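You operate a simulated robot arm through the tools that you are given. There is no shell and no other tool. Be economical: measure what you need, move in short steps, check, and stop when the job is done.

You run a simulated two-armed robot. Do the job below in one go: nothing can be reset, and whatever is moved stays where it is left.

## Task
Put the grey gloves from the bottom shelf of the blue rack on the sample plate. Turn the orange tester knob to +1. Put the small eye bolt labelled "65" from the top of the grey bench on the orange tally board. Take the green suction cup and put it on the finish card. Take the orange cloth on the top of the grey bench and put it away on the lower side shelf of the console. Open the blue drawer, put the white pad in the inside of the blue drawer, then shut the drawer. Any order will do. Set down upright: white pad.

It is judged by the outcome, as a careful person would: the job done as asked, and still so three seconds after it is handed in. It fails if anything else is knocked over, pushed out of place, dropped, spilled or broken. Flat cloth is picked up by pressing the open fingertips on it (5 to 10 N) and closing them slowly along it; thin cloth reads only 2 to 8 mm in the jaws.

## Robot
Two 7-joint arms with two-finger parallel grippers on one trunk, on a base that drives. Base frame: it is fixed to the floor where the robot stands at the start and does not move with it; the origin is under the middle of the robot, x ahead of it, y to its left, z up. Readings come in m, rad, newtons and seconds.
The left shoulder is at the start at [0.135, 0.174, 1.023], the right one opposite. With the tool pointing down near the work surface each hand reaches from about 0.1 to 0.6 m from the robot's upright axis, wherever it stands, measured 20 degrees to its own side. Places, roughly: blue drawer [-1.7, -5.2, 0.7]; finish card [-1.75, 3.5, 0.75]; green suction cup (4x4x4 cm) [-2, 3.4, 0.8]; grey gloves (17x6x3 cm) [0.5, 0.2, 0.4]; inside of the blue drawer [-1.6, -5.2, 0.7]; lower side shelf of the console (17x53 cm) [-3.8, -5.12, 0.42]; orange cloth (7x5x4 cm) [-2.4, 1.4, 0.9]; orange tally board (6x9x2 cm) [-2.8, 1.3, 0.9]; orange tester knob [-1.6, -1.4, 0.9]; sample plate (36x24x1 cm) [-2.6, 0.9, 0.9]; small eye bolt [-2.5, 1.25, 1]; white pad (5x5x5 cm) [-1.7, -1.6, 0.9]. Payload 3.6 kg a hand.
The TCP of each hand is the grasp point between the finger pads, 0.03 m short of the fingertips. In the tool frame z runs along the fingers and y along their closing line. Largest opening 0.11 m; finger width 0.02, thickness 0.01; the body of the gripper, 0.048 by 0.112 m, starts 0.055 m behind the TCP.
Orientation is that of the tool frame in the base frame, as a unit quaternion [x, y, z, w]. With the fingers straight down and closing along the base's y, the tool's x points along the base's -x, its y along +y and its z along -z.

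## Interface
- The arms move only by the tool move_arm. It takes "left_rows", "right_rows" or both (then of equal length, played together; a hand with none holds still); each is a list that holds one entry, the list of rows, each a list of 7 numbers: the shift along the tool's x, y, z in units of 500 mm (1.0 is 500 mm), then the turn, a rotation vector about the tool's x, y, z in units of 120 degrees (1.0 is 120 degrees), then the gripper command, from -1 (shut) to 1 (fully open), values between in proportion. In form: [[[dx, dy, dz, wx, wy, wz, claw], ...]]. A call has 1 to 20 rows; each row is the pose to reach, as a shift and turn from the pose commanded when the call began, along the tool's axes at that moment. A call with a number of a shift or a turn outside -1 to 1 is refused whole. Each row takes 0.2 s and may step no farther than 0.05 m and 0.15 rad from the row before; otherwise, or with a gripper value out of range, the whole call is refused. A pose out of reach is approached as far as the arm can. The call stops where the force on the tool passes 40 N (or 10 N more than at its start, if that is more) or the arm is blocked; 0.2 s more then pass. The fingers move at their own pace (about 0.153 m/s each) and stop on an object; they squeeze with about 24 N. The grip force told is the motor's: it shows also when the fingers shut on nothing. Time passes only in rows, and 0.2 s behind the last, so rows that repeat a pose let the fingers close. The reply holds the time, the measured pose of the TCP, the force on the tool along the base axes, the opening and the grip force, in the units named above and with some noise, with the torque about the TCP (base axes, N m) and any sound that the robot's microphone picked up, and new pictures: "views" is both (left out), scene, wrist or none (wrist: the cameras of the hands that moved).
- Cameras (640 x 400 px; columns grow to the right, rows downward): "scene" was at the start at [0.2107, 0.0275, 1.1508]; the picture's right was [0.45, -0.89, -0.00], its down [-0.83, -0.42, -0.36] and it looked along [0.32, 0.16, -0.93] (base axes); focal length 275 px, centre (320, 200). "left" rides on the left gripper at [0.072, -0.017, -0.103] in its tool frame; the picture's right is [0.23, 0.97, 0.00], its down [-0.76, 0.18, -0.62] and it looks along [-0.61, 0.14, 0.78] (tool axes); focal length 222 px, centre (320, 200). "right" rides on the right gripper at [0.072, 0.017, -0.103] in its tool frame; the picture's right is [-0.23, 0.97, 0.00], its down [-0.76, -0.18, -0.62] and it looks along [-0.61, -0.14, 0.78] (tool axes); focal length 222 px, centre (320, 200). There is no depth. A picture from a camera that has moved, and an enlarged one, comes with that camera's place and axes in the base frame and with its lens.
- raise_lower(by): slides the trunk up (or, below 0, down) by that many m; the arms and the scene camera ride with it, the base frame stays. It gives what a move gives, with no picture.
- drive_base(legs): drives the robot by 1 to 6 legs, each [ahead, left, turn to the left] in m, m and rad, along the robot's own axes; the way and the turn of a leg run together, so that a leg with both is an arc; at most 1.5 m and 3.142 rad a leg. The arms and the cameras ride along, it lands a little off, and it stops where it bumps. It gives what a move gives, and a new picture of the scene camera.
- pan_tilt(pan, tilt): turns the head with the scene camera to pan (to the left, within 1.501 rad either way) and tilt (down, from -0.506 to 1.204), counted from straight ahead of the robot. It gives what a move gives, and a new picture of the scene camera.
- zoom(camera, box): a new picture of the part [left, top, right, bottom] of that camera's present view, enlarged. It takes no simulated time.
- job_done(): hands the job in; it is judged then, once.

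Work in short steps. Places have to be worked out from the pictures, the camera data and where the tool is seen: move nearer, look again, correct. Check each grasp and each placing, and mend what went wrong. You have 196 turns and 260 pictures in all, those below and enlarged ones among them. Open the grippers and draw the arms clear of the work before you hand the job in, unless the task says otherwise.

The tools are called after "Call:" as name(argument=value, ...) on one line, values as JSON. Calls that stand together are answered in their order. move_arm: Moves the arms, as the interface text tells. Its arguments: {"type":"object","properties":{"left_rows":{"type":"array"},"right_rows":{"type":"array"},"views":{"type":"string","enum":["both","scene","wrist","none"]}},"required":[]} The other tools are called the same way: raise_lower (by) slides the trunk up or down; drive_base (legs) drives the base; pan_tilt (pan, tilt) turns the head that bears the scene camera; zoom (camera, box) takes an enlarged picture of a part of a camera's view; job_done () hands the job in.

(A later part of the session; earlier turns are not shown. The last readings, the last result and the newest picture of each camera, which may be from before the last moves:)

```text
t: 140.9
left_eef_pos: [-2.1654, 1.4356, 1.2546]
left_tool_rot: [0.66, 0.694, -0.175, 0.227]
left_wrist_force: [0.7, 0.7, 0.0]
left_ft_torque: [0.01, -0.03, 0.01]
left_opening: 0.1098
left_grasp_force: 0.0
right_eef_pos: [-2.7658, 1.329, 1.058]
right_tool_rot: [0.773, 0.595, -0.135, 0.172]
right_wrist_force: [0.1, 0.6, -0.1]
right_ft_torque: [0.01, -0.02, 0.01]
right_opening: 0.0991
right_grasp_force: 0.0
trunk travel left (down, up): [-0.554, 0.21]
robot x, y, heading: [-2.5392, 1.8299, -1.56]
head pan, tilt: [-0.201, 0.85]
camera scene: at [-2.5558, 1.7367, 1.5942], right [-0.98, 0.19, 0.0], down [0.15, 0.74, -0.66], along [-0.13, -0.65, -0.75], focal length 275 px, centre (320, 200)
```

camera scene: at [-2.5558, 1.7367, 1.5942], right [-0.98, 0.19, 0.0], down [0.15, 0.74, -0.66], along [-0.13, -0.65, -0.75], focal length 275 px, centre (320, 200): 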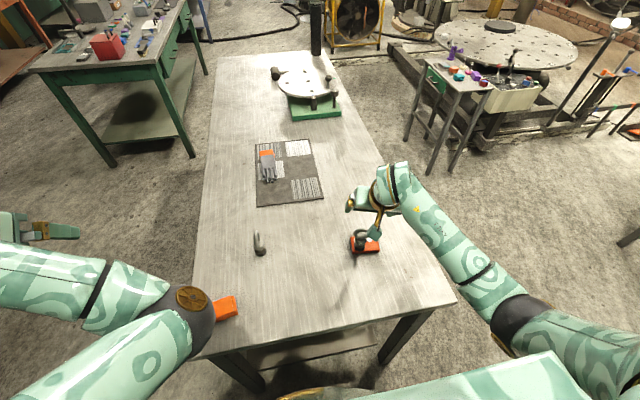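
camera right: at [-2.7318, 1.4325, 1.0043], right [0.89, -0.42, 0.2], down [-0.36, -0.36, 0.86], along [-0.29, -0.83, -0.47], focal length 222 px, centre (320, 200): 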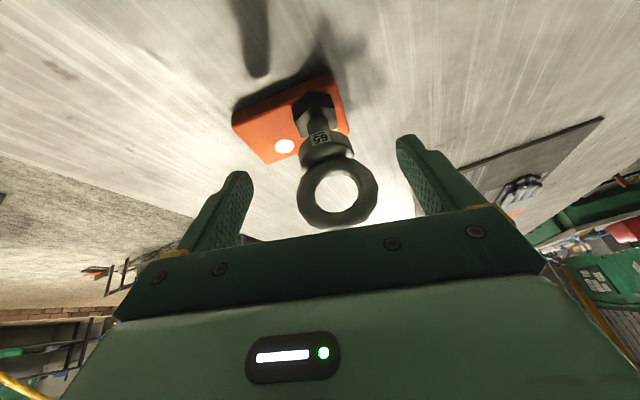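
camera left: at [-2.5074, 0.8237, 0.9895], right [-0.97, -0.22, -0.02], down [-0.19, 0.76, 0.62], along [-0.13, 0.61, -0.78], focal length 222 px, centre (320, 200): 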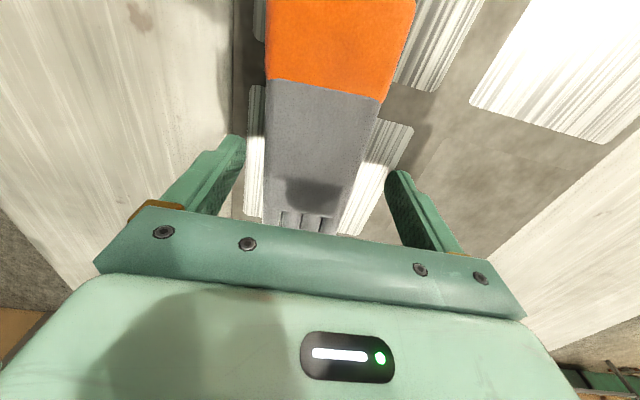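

Bolt "65" stands on the tally board. Next the suction cup on the north bench: I back away and turn around.

Call:
drive_base(legs=[[-0.35, 0.3, 0], [0, 0, 3.1]])

Call:
pan_tilt(pan=0, tilt=0.6)

```text
t: 150.9
left_eef_pos: [-2.6038, 2.5848, 1.2543]
left_tool_rot: [0.679, -0.676, -0.222, -0.18]
left_wrist_force: [0.4, 0.0, -0.5]
left_ft_torque: [0.0, 0.0, 0.0]
left_opening: 0.1098
left_grasp_force: 0.0
right_eef_pos: [-1.9997, 2.6653, 1.059]
right_tool_rot: [-0.58, 0.784, 0.169, 0.139]
right_wrist_force: [-0.1, 0.3, -0.1]
right_ft_torque: [0.01, -0.01, 0.02]
right_opening: 0.099
right_grasp_force: 0.0
trunk travel left (down, up): [-0.554, 0.21]
robot x, y, heading: [-2.245, 2.1754, 1.535]
head pan, tilt: [-0.201, 0.85]
camera scene: at [-2.2242, 2.2714, 1.5942], right [0.97, -0.23, 0.0], down [-0.18, -0.73, -0.66], along [0.15, 0.64, -0.75], focal length 275 px, centre (320, 200)
```

scene: 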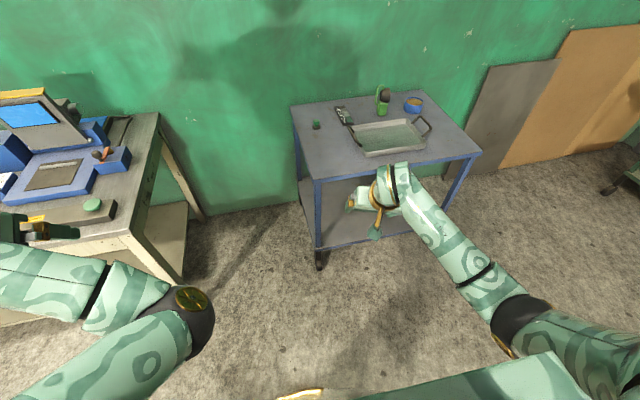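

```text
t: 151.6
left_eef_pos: [-2.6052, 2.5852, 1.2547]
left_tool_rot: [0.68, -0.675, -0.224, -0.179]
left_wrist_force: [-0.1, 0.2, 0.2]
left_ft_torque: [0.0, -0.01, -0.02]
left_opening: 0.1103
left_grasp_force: 0.0
right_eef_pos: [-1.9985, 2.6663, 1.0594]
right_tool_rot: [-0.579, 0.785, 0.169, 0.14]
right_wrist_force: [-0.3, -0.6, 0.8]
right_ft_torque: [-0.01, 0.02, -0.02]
right_opening: 0.0991
right_grasp_force: 0.1
trunk travel left (down, up): [-0.554, 0.21]
robot x, y, heading: [-2.2434, 2.1789, 1.535]
head pan, tilt: [0.0, 0.6]
camera scene: at [-2.2392, 2.2837, 1.615], right [1.0, -0.04, 0.0], down [-0.02, -0.57, -0.82], along [0.03, 0.82, -0.57], focal length 275 px, centre (320, 200)
```

scene: 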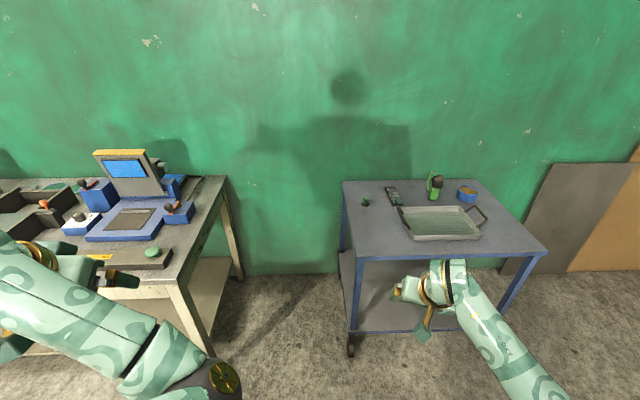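

The blue cart holds a small green item near (-1.96,3.47). Zoom to identify the finish card.

Call:
zoom(camera="scene", box=[335, 160, 555, 270])

```text
2.91 times, centred on (445, 215) of scene
camera zoom: at [-2.2392, 2.2837, 1.615], right [1.0, -0.04, 0.0], down [-0.02, -0.57, -0.82], along [0.03, 0.82, -0.57], focal length 800 px, centre (-44, 156)
```

zoom: 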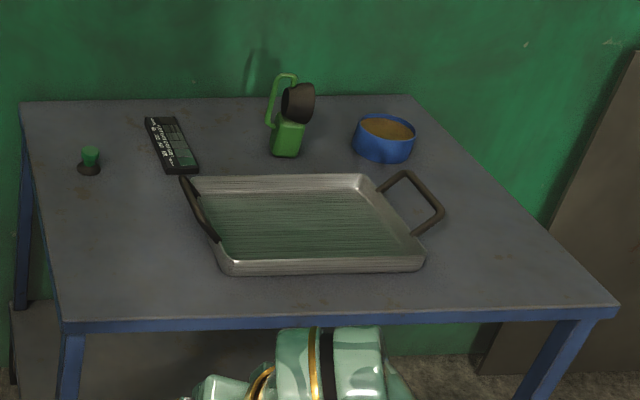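

The suction cup (green stem) is at ≈(-1.95,3.48) and the dark finish card at ≈(-1.775,3.54), y 3.46–3.64. I lower the trunk 0.3 m for reach, raise and tilt the right hand.

Call:
raise_lower(by=-0.3)

Call:
move_arm(right_rows=[[[-0.04, 0, -0.07, 0, -0.06, 0, 0.3], [-0.08, 0, -0.13, 0, -0.12, 0, 0.3], [-0.12, 0, -0.2, 0, -0.125, 0, 0.3], [-0.15, 0, -0.26, 0, -0.125, 0, 0.3]]], views="none")

```text
t: 154.6
left_eef_pos: [-2.6031, 2.6052, 0.9104]
left_tool_rot: [0.689, -0.688, -0.184, -0.135]
left_wrist_force: [0.6, -0.4, 0.4]
left_ft_torque: [0.02, -0.02, 0.02]
left_opening: 0.1103
left_grasp_force: 0.1
right_eef_pos: [-1.9981, 2.6661, 0.7594]
right_tool_rot: [-0.579, 0.785, 0.17, 0.139]
right_wrist_force: [0.2, 0.1, -0.1]
right_ft_torque: [0.02, -0.01, -0.02]
right_opening: 0.0991
right_grasp_force: 0.1
trunk travel left (down, up): [-0.254, 0.51]
robot x, y, heading: [-2.2423, 2.1765, 1.53]
head pan, tilt: [0.0, 0.6]
```

```text
t: 155.6
left_eef_pos: [-2.6031, 2.6046, 0.9115]
left_tool_rot: [0.689, -0.687, -0.184, -0.135]
left_wrist_force: [1.7, 1.1, 0.2]
left_ft_torque: [0.03, 0.02, -0.01]
left_opening: 0.1101
left_grasp_force: 0.0
right_eef_pos: [-1.9787, 2.6746, 0.9077]
right_tool_rot: [-0.551, 0.761, 0.243, 0.242]
right_wrist_force: [0.0, -0.9, 0.4]
right_ft_torque: [-0.02, 0.03, 0.01]
right_opening: 0.0713
right_grasp_force: 0.2
trunk travel left (down, up): [-0.254, 0.51]
robot x, y, heading: [-2.2445, 2.1741, 1.535]
head pan, tilt: [0.0, 0.6]
```

Now I drive up to the cart.

Call:
drive_base(legs=[[0, -0.17, 0.036], [0.5, 0, 0]])

Call:
move_arm(right_rows=[[[0, 0, 0, 0, 0, 0, 0.3]]], views="wrist")

```text
t: 159.6
left_eef_pos: [-2.4516, 3.0835, 0.9106]
left_tool_rot: [0.703, -0.674, -0.187, -0.132]
left_wrist_force: [-0.8, 0.7, 0.2]
left_ft_torque: [0.02, 0.01, 0.01]
left_opening: 0.1101
left_grasp_force: 0.1
right_eef_pos: [-1.8302, 3.1776, 0.908]
right_tool_rot: [-0.567, 0.75, 0.247, 0.236]
right_wrist_force: [0.2, 0.1, 0.3]
right_ft_torque: [-0.02, -0.01, -0.02]
right_opening: 0.0715
right_grasp_force: 0.0
trunk travel left (down, up): [-0.254, 0.51]
robot x, y, heading: [-2.0764, 2.6683, 1.577]
head pan, tilt: [0.0, 0.6]
camera scene: at [-2.0754, 2.8599, 1.3114], right [1.0, 0.0, 0.0], down [0.0, -0.57, -0.82], along [0.0, 0.82, -0.57], focal length 275 px, centre (320, 200)
```

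scene: 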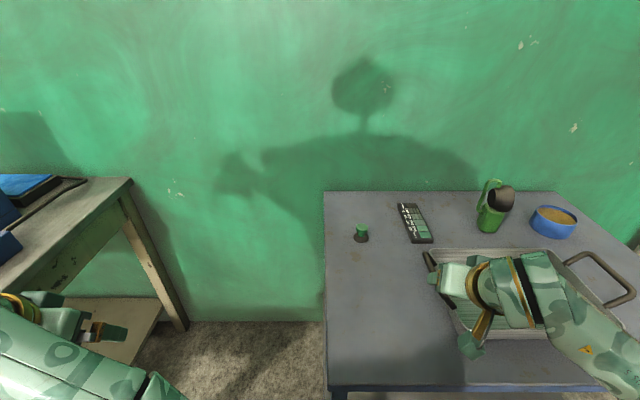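

```text
t: 160.0
left_eef_pos: [-2.4512, 3.0836, 0.9107]
left_tool_rot: [0.702, -0.674, -0.187, -0.131]
left_wrist_force: [0.3, 0.2, 0.2]
left_ft_torque: [0.0, -0.02, -0.03]
left_opening: 0.1102
left_grasp_force: 0.0
right_eef_pos: [-1.8307, 3.1768, 0.9069]
right_tool_rot: [-0.567, 0.749, 0.248, 0.236]
right_wrist_force: [0.2, 0.5, 0.7]
right_ft_torque: [-0.01, 0.01, -0.02]
right_opening: 0.0716
right_grasp_force: 0.0
trunk travel left (down, up): [-0.254, 0.51]
robot x, y, heading: [-2.0728, 2.6665, 1.574]
head pan, tilt: [0.0, 0.6]
camera right: at [-1.8713, 3.0625, 0.9425], right [-0.88, 0.4, 0.25], down [0.31, 0.12, 0.94], along [0.34, 0.91, -0.23], focal length 222 px, centre (320, 200)
```

right: 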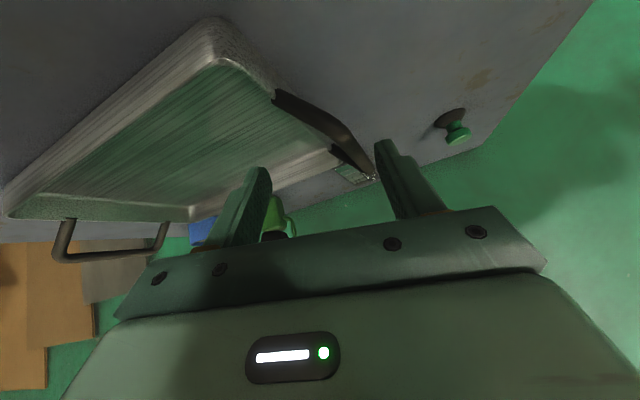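

The cup is about (-1.96,3.44–3.47), top of cart z≈0.77. I move the right hand above it.

Call:
move_arm(right_rows=[[[-0.037, 0.052, 0.052, 0, 0, 0, 0.3], [-0.075, 0.104, 0.104, 0, 0, 0, 0.3], [-0.112, 0.156, 0.156, 0, 0, 0, 0.3], [-0.15, 0.208, 0.208, 0, 0, 0, 0.3], [-0.187, 0.26, 0.26, 0, 0, 0, 0.3], [-0.225, 0.312, 0.29, 0, 0, 0, 0.3], [-0.255, 0.364, 0.32, 0, 0, 0, 0.3]]], views="both")

```text
t: 161.6
left_eef_pos: [-2.4523, 3.0845, 0.9104]
left_tool_rot: [0.702, -0.674, -0.187, -0.131]
left_wrist_force: [-1.0, -0.1, 0.3]
left_ft_torque: [0.0, 0.01, 0.02]
left_opening: 0.1101
left_grasp_force: 0.0
right_eef_pos: [-1.965, 3.4168, 0.8841]
right_tool_rot: [-0.568, 0.749, 0.248, 0.236]
right_wrist_force: [-0.9, -0.5, -1.1]
right_ft_torque: [0.01, 0.03, 0.02]
right_opening: 0.0716
right_grasp_force: 0.1
trunk travel left (down, up): [-0.254, 0.51]
robot x, y, heading: [-2.0735, 2.6698, 1.575]
head pan, tilt: [0.0, 0.6]
camera scene: at [-2.0764, 2.8595, 1.3114], right [1.0, 0.0, 0.0], down [0.0, -0.57, -0.82], along [0.0, 0.82, -0.57], focal length 275 px, centre (320, 200)
camera right: at [-2.006, 3.3019, 0.9193], right [-0.89, 0.39, 0.24], down [0.31, 0.12, 0.94], along [0.34, 0.91, -0.23], focal length 222 px, centre (320, 200)
```

scene: 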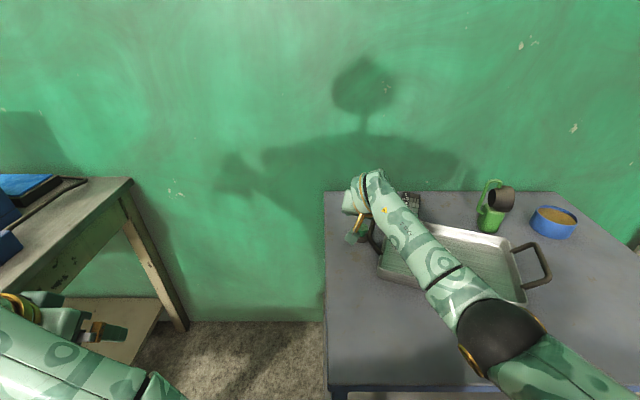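
right: 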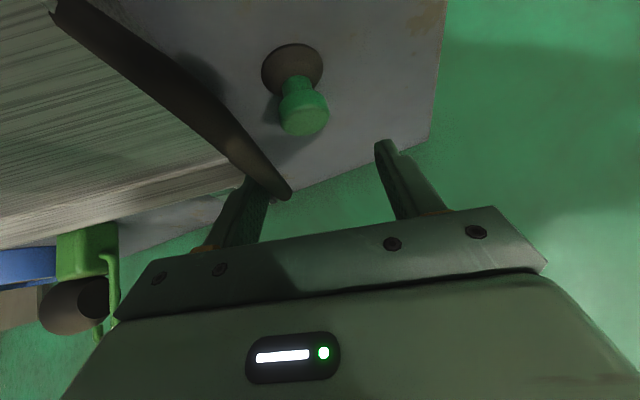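

The tray seems displaced — a finger may have dragged its handle. I zoom in to check.

Call:
zoom(camera="scene", box=[320, 150, 600, 325])

Call:
zoom(camera="right", box=[0, 0, 480, 300])

```text
2.29 times, centred on (460, 238) of scene
camera zoom: at [-2.0764, 2.8595, 1.3114], right [1.0, 0.0, 0.0], down [0.0, -0.57, -0.82], along [0.0, 0.82, -0.57], focal length 629 px, centre (0, 114)
```

zoom: 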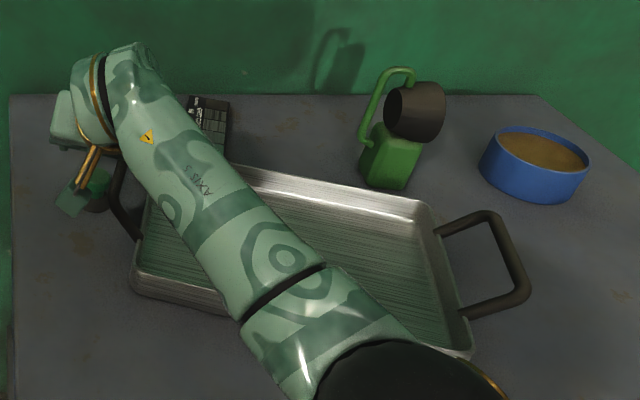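

```text
1.33 times, centred on (240, 150) of right
camera zoom: at [-2.006, 3.3019, 0.9193], right [-0.89, 0.39, 0.24], down [0.31, 0.12, 0.94], along [0.34, 0.91, -0.23], focal length 296 px, centre (427, 267)
```

zoom: 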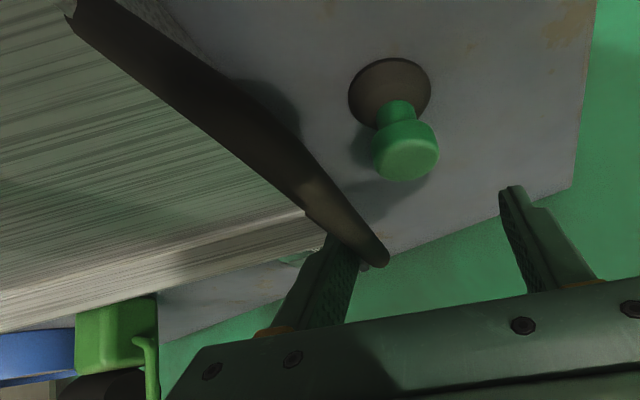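

The +x-side finger dragged the tray's left handle: the tray has moved by about (-0.10,+0.10) and turned ~15° clockwise from its original place (x -1.80…-1.505, y 3.147…3.365, square to the axes). I'll put it back: the handle is between the fingers, so I shift toward the handle's middle and grip it.

Call:
move_arm(right_rows=[[[0.024, 0.001, -0.02, 0, 0, 0, 0.3], [0.044, 0.002, -0.038, 0, 0, 0, 0.3], [0.044, 0.002, -0.038, 0, 0, 0, 0.3]]], views="both")

```text
t: 162.4
left_eef_pos: [-2.4515, 3.0828, 0.9097]
left_tool_rot: [0.702, -0.674, -0.187, -0.131]
left_wrist_force: [-0.3, -0.4, -0.6]
left_ft_torque: [-0.05, 0.0, 0.02]
left_opening: 0.1098
left_grasp_force: 0.2
right_eef_pos: [-1.9715, 3.388, 0.8848]
right_tool_rot: [-0.566, 0.75, 0.247, 0.236]
right_wrist_force: [-1.2, -0.2, 0.6]
right_ft_torque: [0.01, 0.02, 0.0]
right_opening: 0.0715
right_grasp_force: 0.1
trunk travel left (down, up): [-0.254, 0.51]
robot x, y, heading: [-2.0769, 2.6714, 1.578]
head pan, tilt: [0.0, 0.6]
camera scene: at [-2.0756, 2.8594, 1.3115], right [1.0, 0.0, 0.0], down [0.0, -0.57, -0.82], along [0.0, 0.82, -0.57], focal length 275 px, centre (320, 200)
camera right: at [-2.0127, 3.2733, 0.9201], right [-0.89, 0.4, 0.25], down [0.31, 0.12, 0.94], along [0.34, 0.91, -0.23], focal length 222 px, centre (320, 200)
```

scene: 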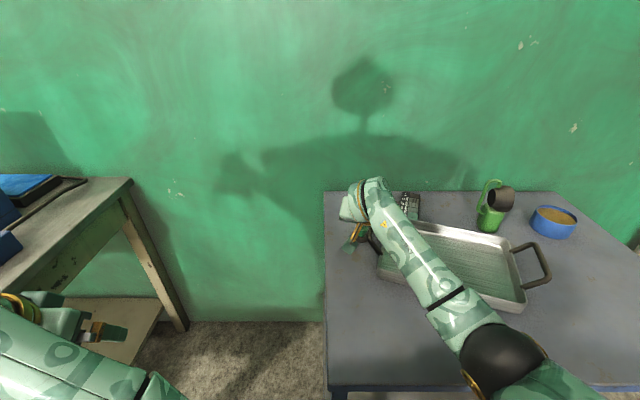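
right: 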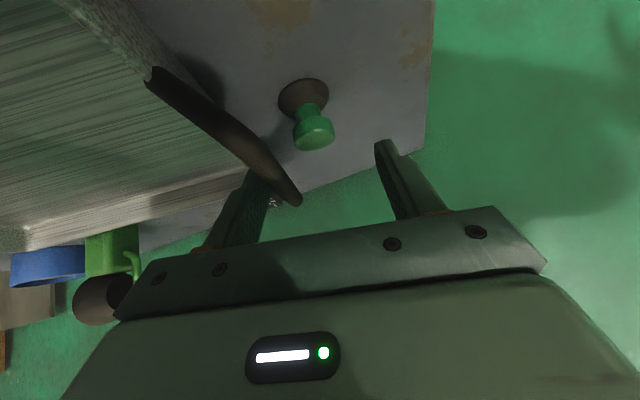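

I close on the handle and check the opening.

Call:
move_arm(right_rows=[[[0, 0, 0, 0, 0, 0, -0.2], [0, 0, 0, 0, 0, 0, -0.6], [0, 0, 0, 0, 0, 0, -1], [0, 0, 0, 0, 0, 0, -1]]], views="both")

```text
t: 163.4
left_eef_pos: [-2.4513, 3.0831, 0.9115]
left_tool_rot: [0.703, -0.674, -0.187, -0.131]
left_wrist_force: [-0.8, 0.5, 0.1]
left_ft_torque: [-0.01, 0.02, 0.0]
left_opening: 0.1103
left_grasp_force: 0.0
right_eef_pos: [-1.9716, 3.3883, 0.8849]
right_tool_rot: [-0.567, 0.75, 0.247, 0.236]
right_wrist_force: [-0.9, -0.8, 0.6]
right_ft_torque: [-0.51, 0.12, -0.23]
right_opening: 0.0114
right_grasp_force: 23.9
trunk travel left (down, up): [-0.254, 0.51]
robot x, y, heading: [-2.0742, 2.6701, 1.578]
head pan, tilt: [0.0, 0.6]
camera scene: at [-2.0757, 2.8595, 1.3114], right [1.0, 0.0, 0.0], down [0.0, -0.57, -0.82], along [0.0, 0.82, -0.57], focal length 275 px, centre (320, 200)
camera right: at [-2.013, 3.2733, 0.9199], right [-0.89, 0.4, 0.25], down [0.31, 0.12, 0.94], along [0.34, 0.91, -0.23], focal length 222 px, centre (320, 200)
```

scene: 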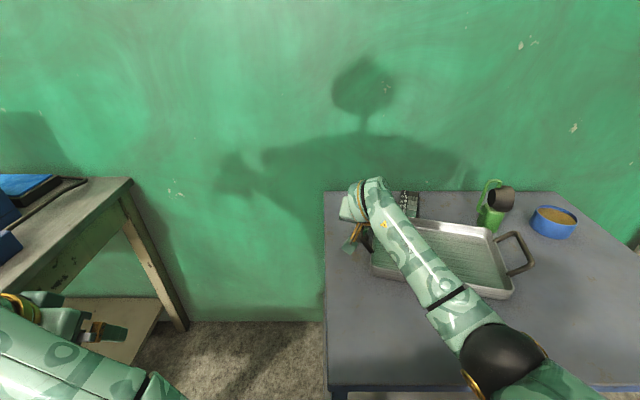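
right: 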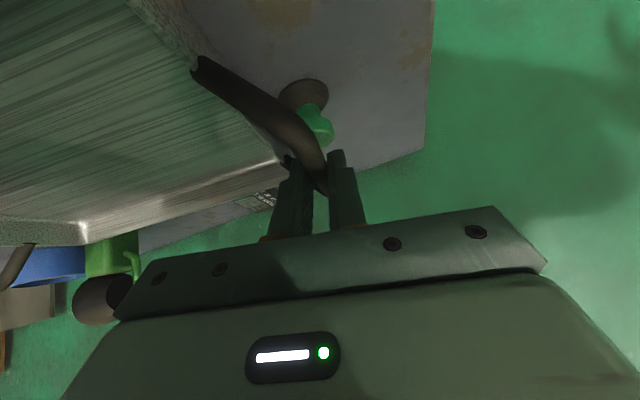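

Handle gripped (11 mm). The tray centre is now ≈(-1.779,3.354), −10°; I slide it back by (+0.125,-0.129) with a +10° turn.

Call:
move_arm(right_rows=[[[0.0155, -0.0375, -0.019, -0.0066, 0.001, -0.008, -1], [0.031, -0.075, -0.038, -0.013, 0.002, -0.016, -1], [0.0465, -0.1125, -0.057, -0.02, 0.003, -0.024, -1], [0.062, -0.15, -0.0755, -0.0265, 0.0043, -0.032, -1], [0.0775, -0.1875, -0.094, -0.033, 0.005, -0.04, -1], [0.093, -0.225, -0.113, -0.04, 0.0065, -0.048, -1], [0.1085, -0.2625, -0.132, -0.046, 0.0076, -0.056, -1], [0.124, -0.3, -0.151, -0.053, 0.0087, -0.0637, -1]]], views="both")

```text
t: 165.2
left_eef_pos: [-2.4501, 3.0838, 0.9113]
left_tool_rot: [0.703, -0.674, -0.187, -0.131]
left_wrist_force: [0.6, 1.0, 0.0]
left_ft_torque: [-0.01, 0.01, 0.01]
left_opening: 0.1098
left_grasp_force: 0.0
right_eef_pos: [-1.8699, 3.2471, 0.8831]
right_tool_rot: [-0.626, 0.7, 0.267, 0.218]
right_wrist_force: [-0.4, -1.0, 2.9]
right_ft_torque: [-0.22, 0.05, 0.17]
right_opening: 0.0116
right_grasp_force: 23.8
right hand out of reach, approached as far as the arm can: row 7, 8
trunk travel left (down, up): [-0.254, 0.51]
robot x, y, heading: [-2.074, 2.6681, 1.577]
head pan, tilt: [0.0, 0.6]
camera scene: at [-2.0753, 2.859, 1.3116], right [1.0, 0.0, 0.0], down [0.0, -0.57, -0.82], along [0.0, 0.82, -0.57], focal length 275 px, centre (320, 200)
camera right: at [-1.8916, 3.127, 0.9187], right [-0.94, 0.25, 0.24], down [0.29, 0.16, 0.94], along [0.19, 0.96, -0.22], focal length 222 px, centre (320, 200)
```

scene: 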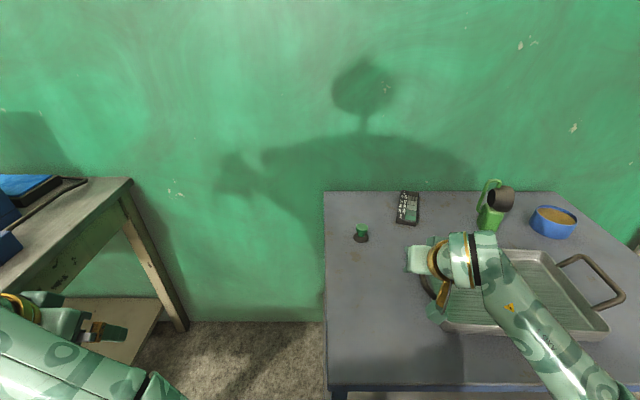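
right: 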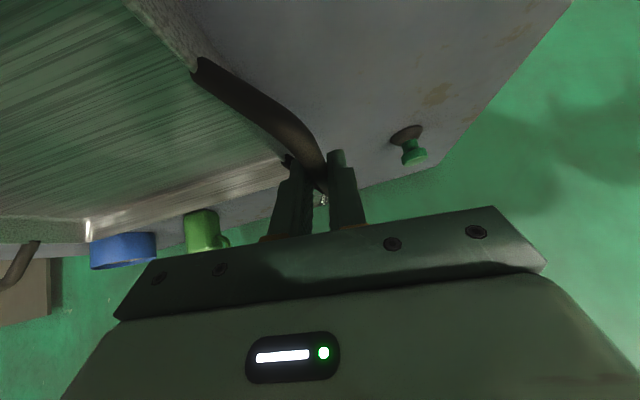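

The tray is nearly back. The finish card, however, was also nudged. I zoom for precise comparison.

Call:
zoom(camera="scene", box=[330, 170, 640, 364])

```text
2.06 times, centred on (485, 267) of scene
camera zoom: at [-2.0753, 2.859, 1.3116], right [1.0, 0.0, 0.0], down [0.0, -0.57, -0.82], along [0.0, 0.82, -0.57], focal length 567 px, centre (-20, 62)
```

zoom: 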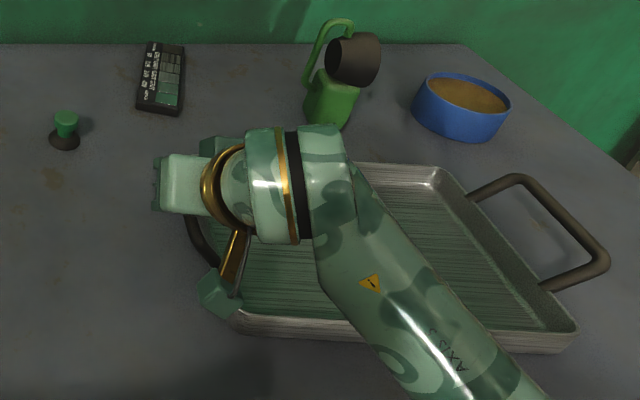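

Tray is within ~1–2 cm of its original spot; I nudge +x by 1.5 cm with the base, then release the handle.

Call:
drive_base(legs=[[0, -0.015, 0]])

Call:
move_arm(right_rows=[[[0, 0, 0, 0, 0, 0, -0.4], [0, 0, 0, 0, 0, 0, 0], [0, 0, 0, 0, 0, 0, 0]]], views="wrist")

```text
t: 166.0
left_eef_pos: [-2.4359, 3.0814, 0.9101]
left_tool_rot: [0.702, -0.674, -0.187, -0.131]
left_wrist_force: [0.0, -0.4, 1.3]
left_ft_torque: [-0.04, 0.01, 0.01]
left_opening: 0.1102
left_grasp_force: 0.0
right_eef_pos: [-1.855, 3.248, 0.8846]
right_tool_rot: [-0.626, 0.7, 0.266, 0.22]
right_wrist_force: [-1.2, 1.9, 3.3]
right_ft_torque: [0.27, 0.05, -0.05]
right_opening: 0.0116
right_grasp_force: 24.0
trunk travel left (down, up): [-0.254, 0.51]
robot x, y, heading: [-2.0611, 2.6714, 1.574]
head pan, tilt: [0.0, 0.6]
camera scene: at [-2.0599, 2.8588, 1.3116], right [1.0, 0.0, 0.0], down [0.0, -0.57, -0.82], along [0.0, 0.82, -0.57], focal length 275 px, centre (320, 200)
```

scene: 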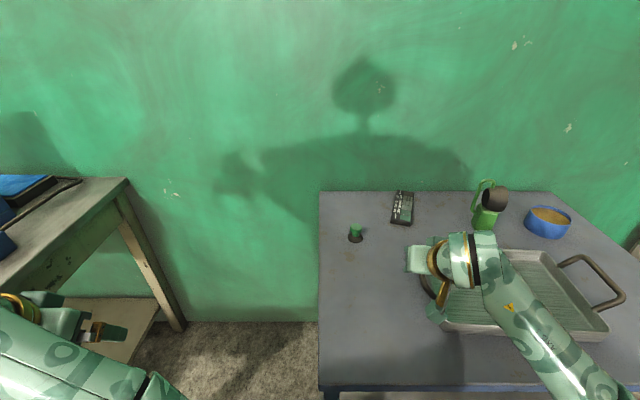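

```text
t: 166.8
left_eef_pos: [-2.4367, 3.0827, 0.9101]
left_tool_rot: [0.703, -0.673, -0.187, -0.131]
left_wrist_force: [-0.5, 0.1, 0.7]
left_ft_torque: [0.02, 0.01, -0.03]
left_opening: 0.1103
left_grasp_force: 0.1
right_eef_pos: [-1.853, 3.2479, 0.8851]
right_tool_rot: [-0.625, 0.7, 0.267, 0.219]
right_wrist_force: [0.2, -0.7, -0.3]
right_ft_torque: [0.0, 0.01, -0.01]
right_opening: 0.0551
right_grasp_force: 0.1
trunk travel left (down, up): [-0.254, 0.51]
robot x, y, heading: [-2.0624, 2.6676, 1.575]
head pan, tilt: [0.0, 0.6]
camera right: at [-1.8767, 3.1274, 0.9185], right [-0.94, 0.25, 0.24], down [0.29, 0.16, 0.94], along [0.19, 0.96, -0.22], focal length 222 px, centre (320, 200)
```

right: 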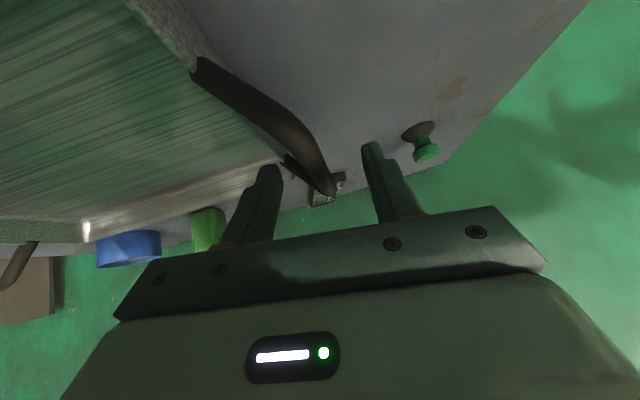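

Released. I raise straight up by the trunk and look at everything on the cart.

Call:
raise_lower(by=0.15)

Call:
move_arm(right_rows=[[[0.08, 0, -0.05, 0, 0, 0, 0], [0.16, 0, -0.1, 0, 0, 0, 0], [0.24, 0, -0.15, 0, 0, 0, 0]]], views="none")

Call:
zoom(camera="scene", box=[300, 170, 640, 382])

```text
t: 168.5
left_eef_pos: [-2.4398, 3.0858, 1.0658]
left_tool_rot: [0.703, -0.672, -0.193, -0.133]
left_wrist_force: [0.2, -0.6, 0.5]
left_ft_torque: [0.02, -0.02, -0.02]
left_opening: 0.1102
left_grasp_force: 0.1
right_eef_pos: [-1.8557, 3.2368, 1.0775]
right_tool_rot: [-0.614, 0.689, 0.294, 0.248]
right_wrist_force: [-0.1, 0.4, 0.4]
right_ft_torque: [-0.01, 0.03, 0.03]
right_opening: 0.0548
right_grasp_force: 0.0
trunk travel left (down, up): [-0.404, 0.36]
robot x, y, heading: [-2.0591, 2.6651, 1.574]
head pan, tilt: [0.0, 0.6]
```

```text
t: 169.3
left_eef_pos: [-2.4405, 3.0833, 1.0657]
left_tool_rot: [0.703, -0.671, -0.194, -0.131]
left_wrist_force: [-0.5, 0.7, -0.1]
left_ft_torque: [0.0, -0.01, 0.01]
left_opening: 0.1098
left_grasp_force: 0.1
right_eef_pos: [-1.8693, 3.0996, 1.0455]
right_tool_rot: [-0.613, 0.689, 0.295, 0.248]
right_wrist_force: [-0.1, 0.9, 0.2]
right_ft_torque: [-0.01, -0.04, 0.0]
right_opening: 0.0551
right_grasp_force: 0.0
trunk travel left (down, up): [-0.404, 0.36]
robot x, y, heading: [-2.0568, 2.6703, 1.573]
head pan, tilt: [0.0, 0.6]
```

```text
1.88 times, centred on (470, 276) of scene
camera zoom: at [-2.0598, 2.8016, 1.4643], right [1.0, 0.0, 0.0], down [0.0, -0.56, -0.83], along [0.0, 0.83, -0.56], focal length 518 px, centre (38, 57)
```

zoom: 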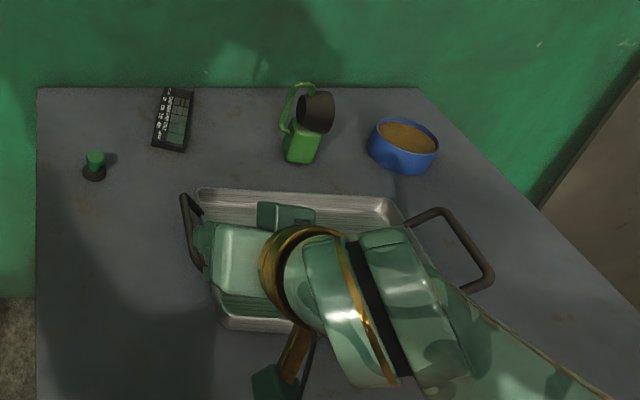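

The tray is back within ~1 cm. The finish card now sits at (-1.786,3.60), turned 18°, originally ≈(-1.79,3.508), ~5°. I drive closer and bring the right hand above the card's near end with matching yaw to slide it back.

Call:
drive_base(legs=[[0.13, 0, 0]])

Call:
move_arm(right_rows=[[[-0.047, -0.013, 0.063, 0.038, 0.012, 0.017, 0.5], [-0.094, -0.027, 0.127, 0.076, 0.024, 0.034, 0.5], [-0.141, -0.04, 0.19, 0.1137, 0.0362, 0.0514, 0.5], [-0.188, -0.054, 0.254, 0.1137, 0.0362, 0.0514, 0.5], [-0.235, -0.068, 0.317, 0.1137, 0.0362, 0.0514, 0.5], [-0.283, -0.081, 0.38, 0.1137, 0.0362, 0.0514, 0.5], [-0.33, -0.095, 0.444, 0.1137, 0.0362, 0.0514, 0.5]]], views="both")

```text
t: 170.6
left_eef_pos: [-2.4416, 3.2142, 1.0644]
left_tool_rot: [0.704, -0.671, -0.192, -0.127]
left_wrist_force: [-0.9, -0.3, 0.7]
left_ft_torque: [-0.01, -0.03, 0.02]
left_opening: 0.1099
left_grasp_force: 0.0
right_eef_pos: [-1.8714, 3.2336, 1.046]
right_tool_rot: [-0.614, 0.689, 0.294, 0.247]
right_wrist_force: [0.6, 0.6, -0.2]
right_ft_torque: [-0.03, -0.02, -0.02]
right_opening: 0.055
right_grasp_force: 0.0
trunk travel left (down, up): [-0.404, 0.36]
robot x, y, heading: [-2.0643, 2.8009, 1.57]
head pan, tilt: [0.0, 0.6]
camera scene: at [-2.0608, 2.9354, 1.464], right [1.0, 0.0, 0.0], down [0.0, -0.57, -0.82], along [0.0, 0.82, -0.57], focal length 275 px, centre (320, 200)
```

scene: 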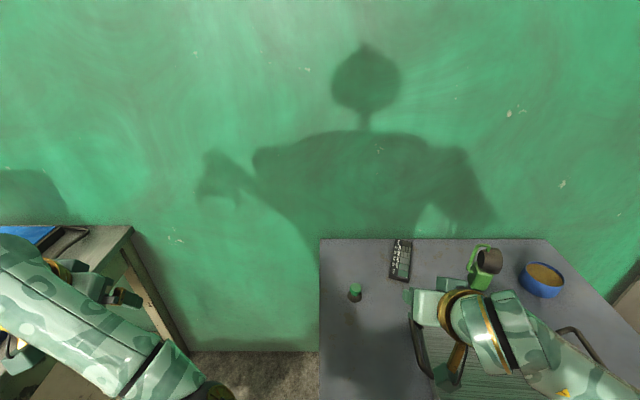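

```text
t: 172.2
left_eef_pos: [-2.4443, 3.214, 1.063]
left_tool_rot: [0.704, -0.671, -0.194, -0.127]
left_wrist_force: [0.5, -0.1, -0.2]
left_ft_torque: [-0.02, -0.01, -0.01]
left_opening: 0.11
left_grasp_force: 0.1
right_eef_pos: [-1.8102, 3.5033, 0.9999]
right_tool_rot: [-0.553, 0.76, 0.2, 0.276]
right_wrist_force: [-1.0, -0.3, -0.2]
right_ft_torque: [0.03, -0.03, -0.01]
right_opening: 0.0824
right_grasp_force: 0.0
trunk travel left (down, up): [-0.404, 0.36]
robot x, y, heading: [-2.0624, 2.8012, 1.574]
head pan, tilt: [0.0, 0.6]
camera scene: at [-2.0615, 2.9347, 1.464], right [1.0, 0.0, 0.0], down [0.0, -0.57, -0.82], along [0.0, 0.82, -0.57], focal length 275 px, centre (320, 200)
camera right: at [-1.8624, 3.3926, 1.033], right [-0.87, 0.47, 0.14], down [0.22, 0.12, 0.97], along [0.43, 0.88, -0.21], focal length 222 px, centre (320, 200)
```

scene: 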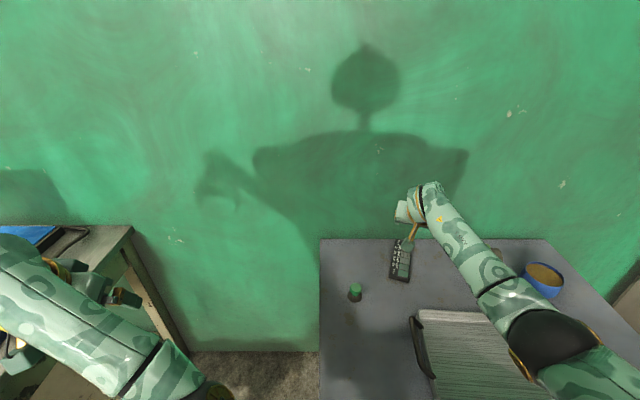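
right: 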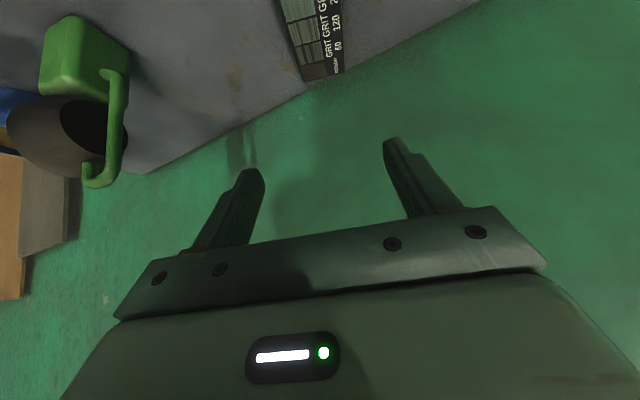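

Lower the trunk so the hand comes near the card.

Call:
raise_lower(by=-0.13)

Call:
move_arm(right_rows=[[[0, 0, 0, 0, 0, 0, 0.5]]], views="both")

```text
t: 173.8
left_eef_pos: [-2.4434, 3.2128, 0.9329]
left_tool_rot: [0.704, -0.671, -0.193, -0.129]
left_wrist_force: [0.0, -1.0, 0.1]
left_ft_torque: [-0.01, 0.02, -0.03]
left_opening: 0.1102
left_grasp_force: 0.0
right_eef_pos: [-1.8087, 3.5018, 0.8706]
right_tool_rot: [-0.553, 0.76, 0.201, 0.277]
right_wrist_force: [-0.7, -0.3, -0.2]
right_ft_torque: [-0.04, 0.01, 0.0]
right_opening: 0.0824
right_grasp_force: 0.1
trunk travel left (down, up): [-0.274, 0.49]
robot x, y, heading: [-2.061, 2.7981, 1.573]
head pan, tilt: [0.0, 0.6]
```

```text
t: 174.2
left_eef_pos: [-2.4417, 3.2135, 0.9338]
left_tool_rot: [0.705, -0.671, -0.193, -0.128]
left_wrist_force: [0.0, 0.4, -0.5]
left_ft_torque: [-0.01, 0.04, -0.02]
left_opening: 0.1101
left_grasp_force: 0.1
right_eef_pos: [-1.8089, 3.5025, 0.8701]
right_tool_rot: [-0.552, 0.761, 0.199, 0.276]
right_wrist_force: [0.6, -0.2, 0.3]
right_ft_torque: [0.01, -0.03, -0.03]
right_opening: 0.0825
right_grasp_force: 0.1
trunk travel left (down, up): [-0.274, 0.49]
robot x, y, heading: [-2.0597, 2.7985, 1.571]
head pan, tilt: [0.0, 0.6]
camera scene: at [-2.061, 2.9807, 1.3321], right [1.0, 0.0, 0.0], down [0.0, -0.57, -0.82], along [0.0, 0.82, -0.57], focal length 275 px, centre (320, 200)
camera right: at [-1.8613, 3.3914, 0.9037], right [-0.87, 0.47, 0.14], down [0.22, 0.12, 0.97], along [0.43, 0.88, -0.21], focal length 222 px, centre (320, 200)
```

scene: 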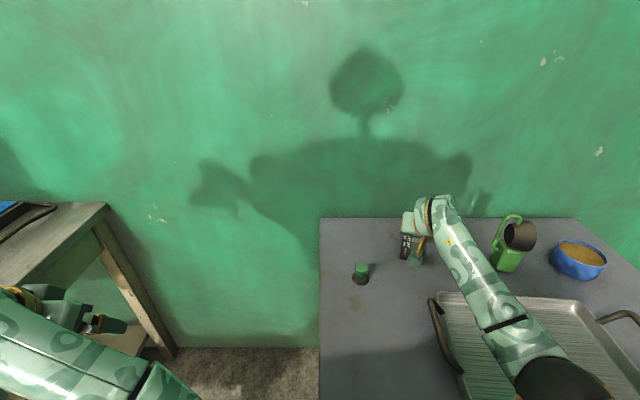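
right: 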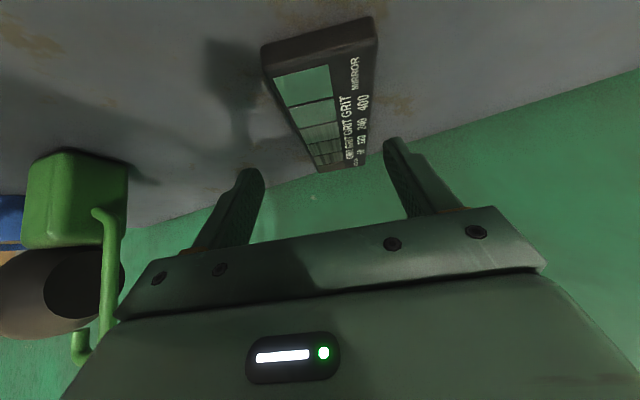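

Clear view: the card's near end is centred between the fingers. I lower toward the cart top.

Call:
move_arm(right_rows=[[[0.02, 0.01, 0.05, 0, 0, 0, 0.5], [0.04, 0.021, 0.1, 0, 0, 0, 0.5], [0.05, 0.021, 0.125, 0, 0, 0, 0.5], [0.056, 0.021, 0.137, 0, 0, 0, 0.5]]], views="wrist")

```text
t: 174.9
left_eef_pos: [-2.4434, 3.2094, 0.9354]
left_tool_rot: [0.703, -0.672, -0.193, -0.131]
left_wrist_force: [-0.8, 0.5, 0.9]
left_ft_torque: [-0.04, 0.01, -0.01]
left_opening: 0.11
left_grasp_force: 0.0
right_eef_pos: [-1.8133, 3.5245, 0.8278]
right_tool_rot: [-0.551, 0.755, 0.211, 0.286]
right_wrist_force: [-6.1, -20.0, 30.0]
right_ft_torque: [-0.69, -1.13, -1.0]
right_opening: 0.0829
right_grasp_force: 0.2
trunk travel left (down, up): [-0.274, 0.49]
robot x, y, heading: [-2.0605, 2.7974, 1.571]
head pan, tilt: [0.0, 0.6]
stopped in row 3 (right hand): the force on the tool passed its limit at 53 N (the readings are from after the stop); the commanded pose is now the measured one
camera right: at [-1.8674, 3.4132, 0.8584], right [-0.87, 0.46, 0.15], down [0.22, 0.09, 0.97], along [0.43, 0.88, -0.18], focal length 222 px, centre (320, 200)
```

right: 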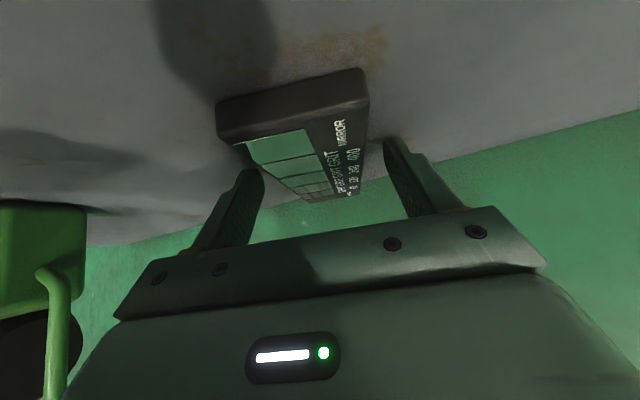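

A fingertip landed on the card's edge (the card is ~7.6 cm wide). I lift, open fully and lower again.

Call:
move_arm(right_rows=[[[-0.02, 0, -0.03, 0, 0, 0, 0.6], [-0.03, 0, -0.04, 0, 0, 0, 1], [-0.03, 0, -0.04, 0, 0, 0, 1], [-0.03, 0, -0.04, 0, 0, 0, 1], [-0.01, -0.004, 0, 0, 0, 0, 1], [0.01, -0.008, 0.02, 0, 0, 0, 1], [0.02, -0.008, 0.04, 0, 0, 0, 1], [0.028, -0.008, 0.055, 0, 0, 0, 1]]], views="wrist")

```text
t: 176.4
left_eef_pos: [-2.4434, 3.2088, 0.9344]
left_tool_rot: [0.704, -0.671, -0.194, -0.13]
left_wrist_force: [0.2, -1.4, 1.3]
left_ft_torque: [0.0, -0.02, 0.0]
left_opening: 0.1102
left_grasp_force: 0.1
right_eef_pos: [-1.8094, 3.5325, 0.8279]
right_tool_rot: [-0.549, 0.752, 0.216, 0.295]
right_wrist_force: [-6.0, -17.4, 25.0]
right_ft_torque: [-0.62, -1.27, -1.07]
right_opening: 0.1097
right_grasp_force: 0.1
trunk travel left (down, up): [-0.274, 0.49]
robot x, y, heading: [-2.0603, 2.7948, 1.574]
head pan, tilt: [0.0, 0.6]
stopped in row 7 (right hand): the force on the tool passed its limit at 54 N (the readings are from after the stop); the commanded pose is now the measured one
camera right: at [-1.8623, 3.4195, 0.8552], right [-0.88, 0.45, 0.16], down [0.21, 0.07, 0.97], along [0.43, 0.89, -0.16], focal length 222 px, centre (320, 200)
```

right: 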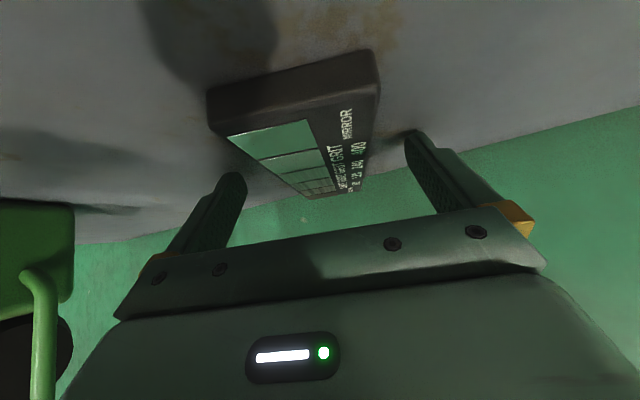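

The contact is only on the +x finger, higher than expected. I zoom the scene to see what it touches.

Call:
zoom(camera="scene", box=[340, 180, 560, 318])

Call:
zoom(camera="right", box=[120, 30, 520, 280])

```text
2.90 times, centred on (450, 249) of scene
camera zoom: at [-2.0628, 2.9744, 1.333], right [1.0, 0.0, 0.0], down [0.0, -0.56, -0.83], along [0.0, 0.83, -0.56], focal length 797 px, centre (-57, 58)
```

zoom: 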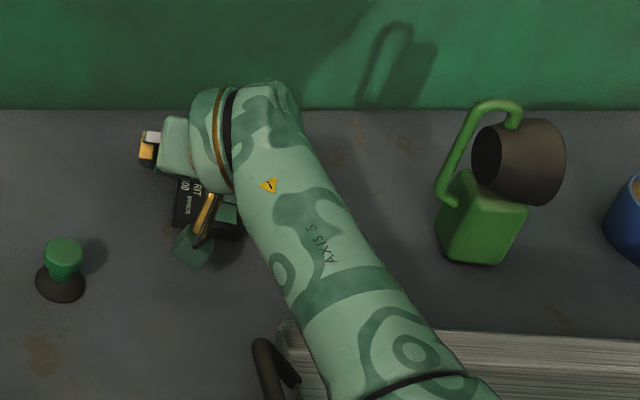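

```text
1.60 times, centred on (320, 155) of right
camera zoom: at [-1.8623, 3.4195, 0.8552], right [-0.88, 0.45, 0.16], down [0.21, 0.07, 0.97], along [0.43, 0.89, -0.16], focal length 355 px, centre (320, 272)
```

zoom: 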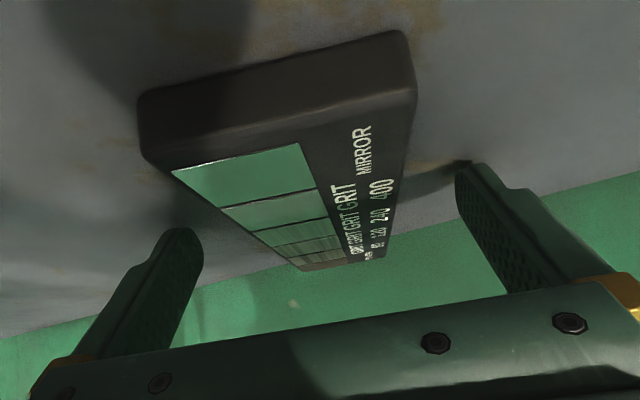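

The cart top is evidently at z≈0.795 (the two-view fit agrees), so the tips are on the surface beside the card. I lift 3 mm and close on the card.

Call:
move_arm(right_rows=[[[-0.005, 0, -0.005, 0, 0, 0, 1], [-0.005, 0, -0.005, 0, 0, 0, 0.6], [-0.005, 0, -0.005, 0, 0, 0, 0.3], [-0.005, 0, -0.005, 0, 0, 0, -0.2], [-0.005, 0, -0.005, 0, 0, 0, -0.2]]], views="wrist")

```text
t: 177.6
left_eef_pos: [-2.4421, 3.2101, 0.935]
left_tool_rot: [0.703, -0.672, -0.193, -0.13]
left_wrist_force: [0.2, 0.1, 0.4]
left_ft_torque: [0.0, 0.0, 0.04]
left_opening: 0.11
left_grasp_force: 0.0
right_eef_pos: [-1.8066, 3.5325, 0.8283]
right_tool_rot: [-0.549, 0.753, 0.214, 0.293]
right_wrist_force: [8.6, -4.3, 28.1]
right_ft_torque: [0.17, -0.94, -0.15]
right_opening: 0.0573
right_grasp_force: 24.2
trunk travel left (down, up): [-0.274, 0.49]
robot x, y, heading: [-2.0627, 2.8021, 1.569]
head pan, tilt: [0.0, 0.6]
camera right: at [-1.8597, 3.4199, 0.8557], right [-0.88, 0.46, 0.15], down [0.21, 0.08, 0.97], along [0.43, 0.89, -0.16], focal length 222 px, centre (320, 200)
```

right: 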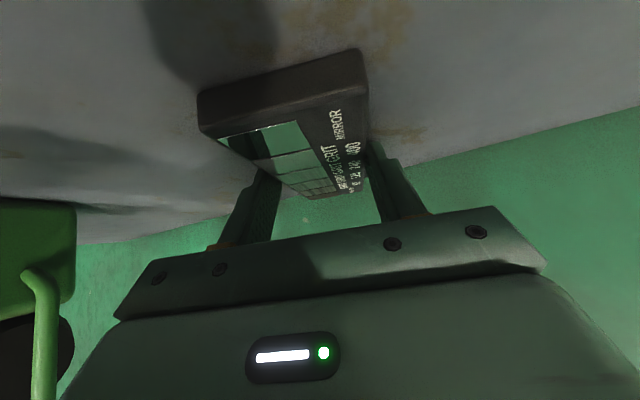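

Gripped the card (57 mm). The camera housing would meet the tray handle if I go all the way, so I slide it 5 cm with the 12° turn first, then re-grip.

Call:
move_arm(right_rows=[[[-0.007, 0, -0.0075, 0, 0, 0, -0.3], [0.01, -0.006, -0.023, -0.017, 0, -0.018, -0.3], [0.028, -0.012, -0.04, -0.034, 0, -0.036, -0.3], [0.046, -0.018, -0.057, -0.051, 0, -0.055, -0.3], [0.065, -0.023, -0.074, -0.068, 0, -0.073, -0.3], [0.065, -0.023, -0.074, -0.068, 0, -0.073, -0.3]]], views="both")

```text
t: 179.0
left_eef_pos: [-2.442, 3.2124, 0.9351]
left_tool_rot: [0.704, -0.671, -0.193, -0.131]
left_wrist_force: [-0.6, -0.2, 0.2]
left_ft_torque: [-0.03, -0.01, 0.0]
left_opening: 0.1099
left_grasp_force: 0.0
right_eef_pos: [-1.8281, 3.4746, 0.8295]
right_tool_rot: [-0.619, 0.695, 0.242, 0.275]
right_wrist_force: [4.0, 3.1, 18.3]
right_ft_torque: [0.1, 0.44, -0.25]
right_opening: 0.0576
right_grasp_force: 24.4
right hand out of reach, approached as far as the arm can: row 4, 5, 6
trunk travel left (down, up): [-0.274, 0.49]
robot x, y, heading: [-2.0586, 2.7994, 1.575]
head pan, tilt: [0.0, 0.6]
camera scene: at [-2.061, 2.9782, 1.3325], right [1.0, 0.0, 0.0], down [0.0, -0.56, -0.83], along [0.0, 0.83, -0.56], focal length 275 px, centre (320, 200)
camera right: at [-1.8596, 3.3545, 0.855], right [-0.95, 0.28, 0.15], down [0.19, 0.11, 0.98], along [0.25, 0.95, -0.16], focal length 222 px, centre (320, 200)
```

scene: 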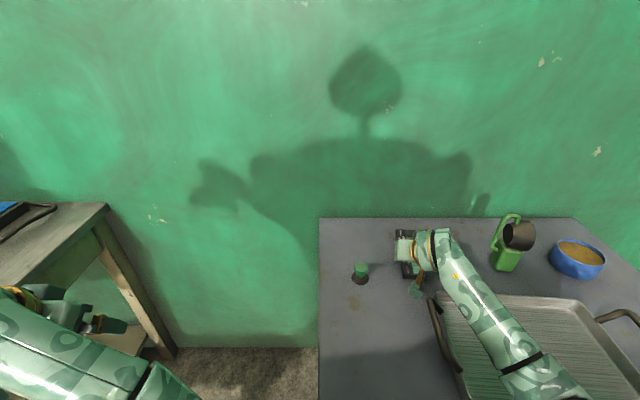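
right: 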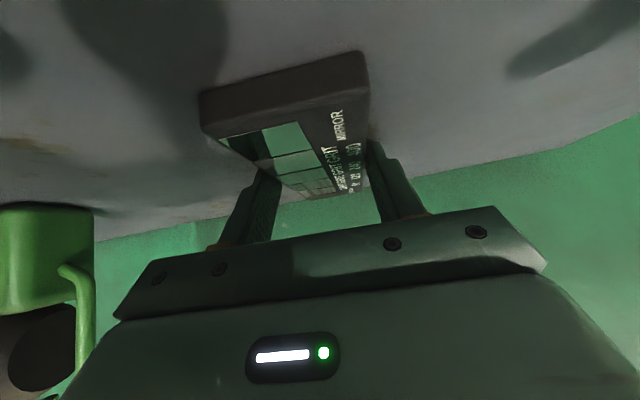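

Slid ~6 cm. I release, rise, and check the card's pose.

Call:
move_arm(right_rows=[[[0, 0, 0, 0, 0, 0, 0.5], [0, 0, 0, 0, 0, 0, 1], [-0.04, 0, -0.05, 0, 0, 0, 1], [-0.08, 0, -0.1, 0, 0, 0, 1], [-0.1, 0, -0.14, 0, 0, 0, 1], [-0.1, -0.08, -0.16, 0, 0, 0, 1], [-0.1, -0.16, -0.16, 0, 0, 0, 1]]], views="none")

Call:
zoom(camera="scene", box=[320, 190, 560, 340])

```text
t: 180.6
left_eef_pos: [-2.4424, 3.212, 0.9325]
left_tool_rot: [0.704, -0.671, -0.194, -0.129]
left_wrist_force: [-0.7, -0.8, 0.3]
left_ft_torque: [-0.02, 0.0, -0.03]
left_opening: 0.1102
left_grasp_force: 0.0
right_eef_pos: [-1.8057, 3.428, 0.9006]
right_tool_rot: [-0.611, 0.699, 0.238, 0.283]
right_wrist_force: [0.3, 0.6, -0.5]
right_ft_torque: [-0.02, -0.01, 0.02]
right_opening: 0.1099
right_grasp_force: 0.1
right hand out of reach, approached as far as the arm can: row 3, 4, 5, 6, 7
trunk travel left (down, up): [-0.274, 0.49]
robot x, y, heading: [-2.0607, 2.7948, 1.573]
head pan, tilt: [0.0, 0.6]
```

```text
2.67 times, centred on (440, 265) of scene
camera zoom: at [-2.0604, 2.9799, 1.332], right [1.0, 0.0, 0.0], down [0.0, -0.57, -0.82], along [0.0, 0.82, -0.57], focal length 734 px, centre (0, 27)
```

zoom: 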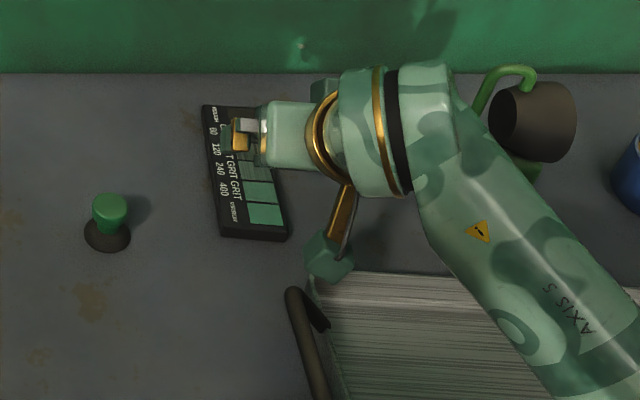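

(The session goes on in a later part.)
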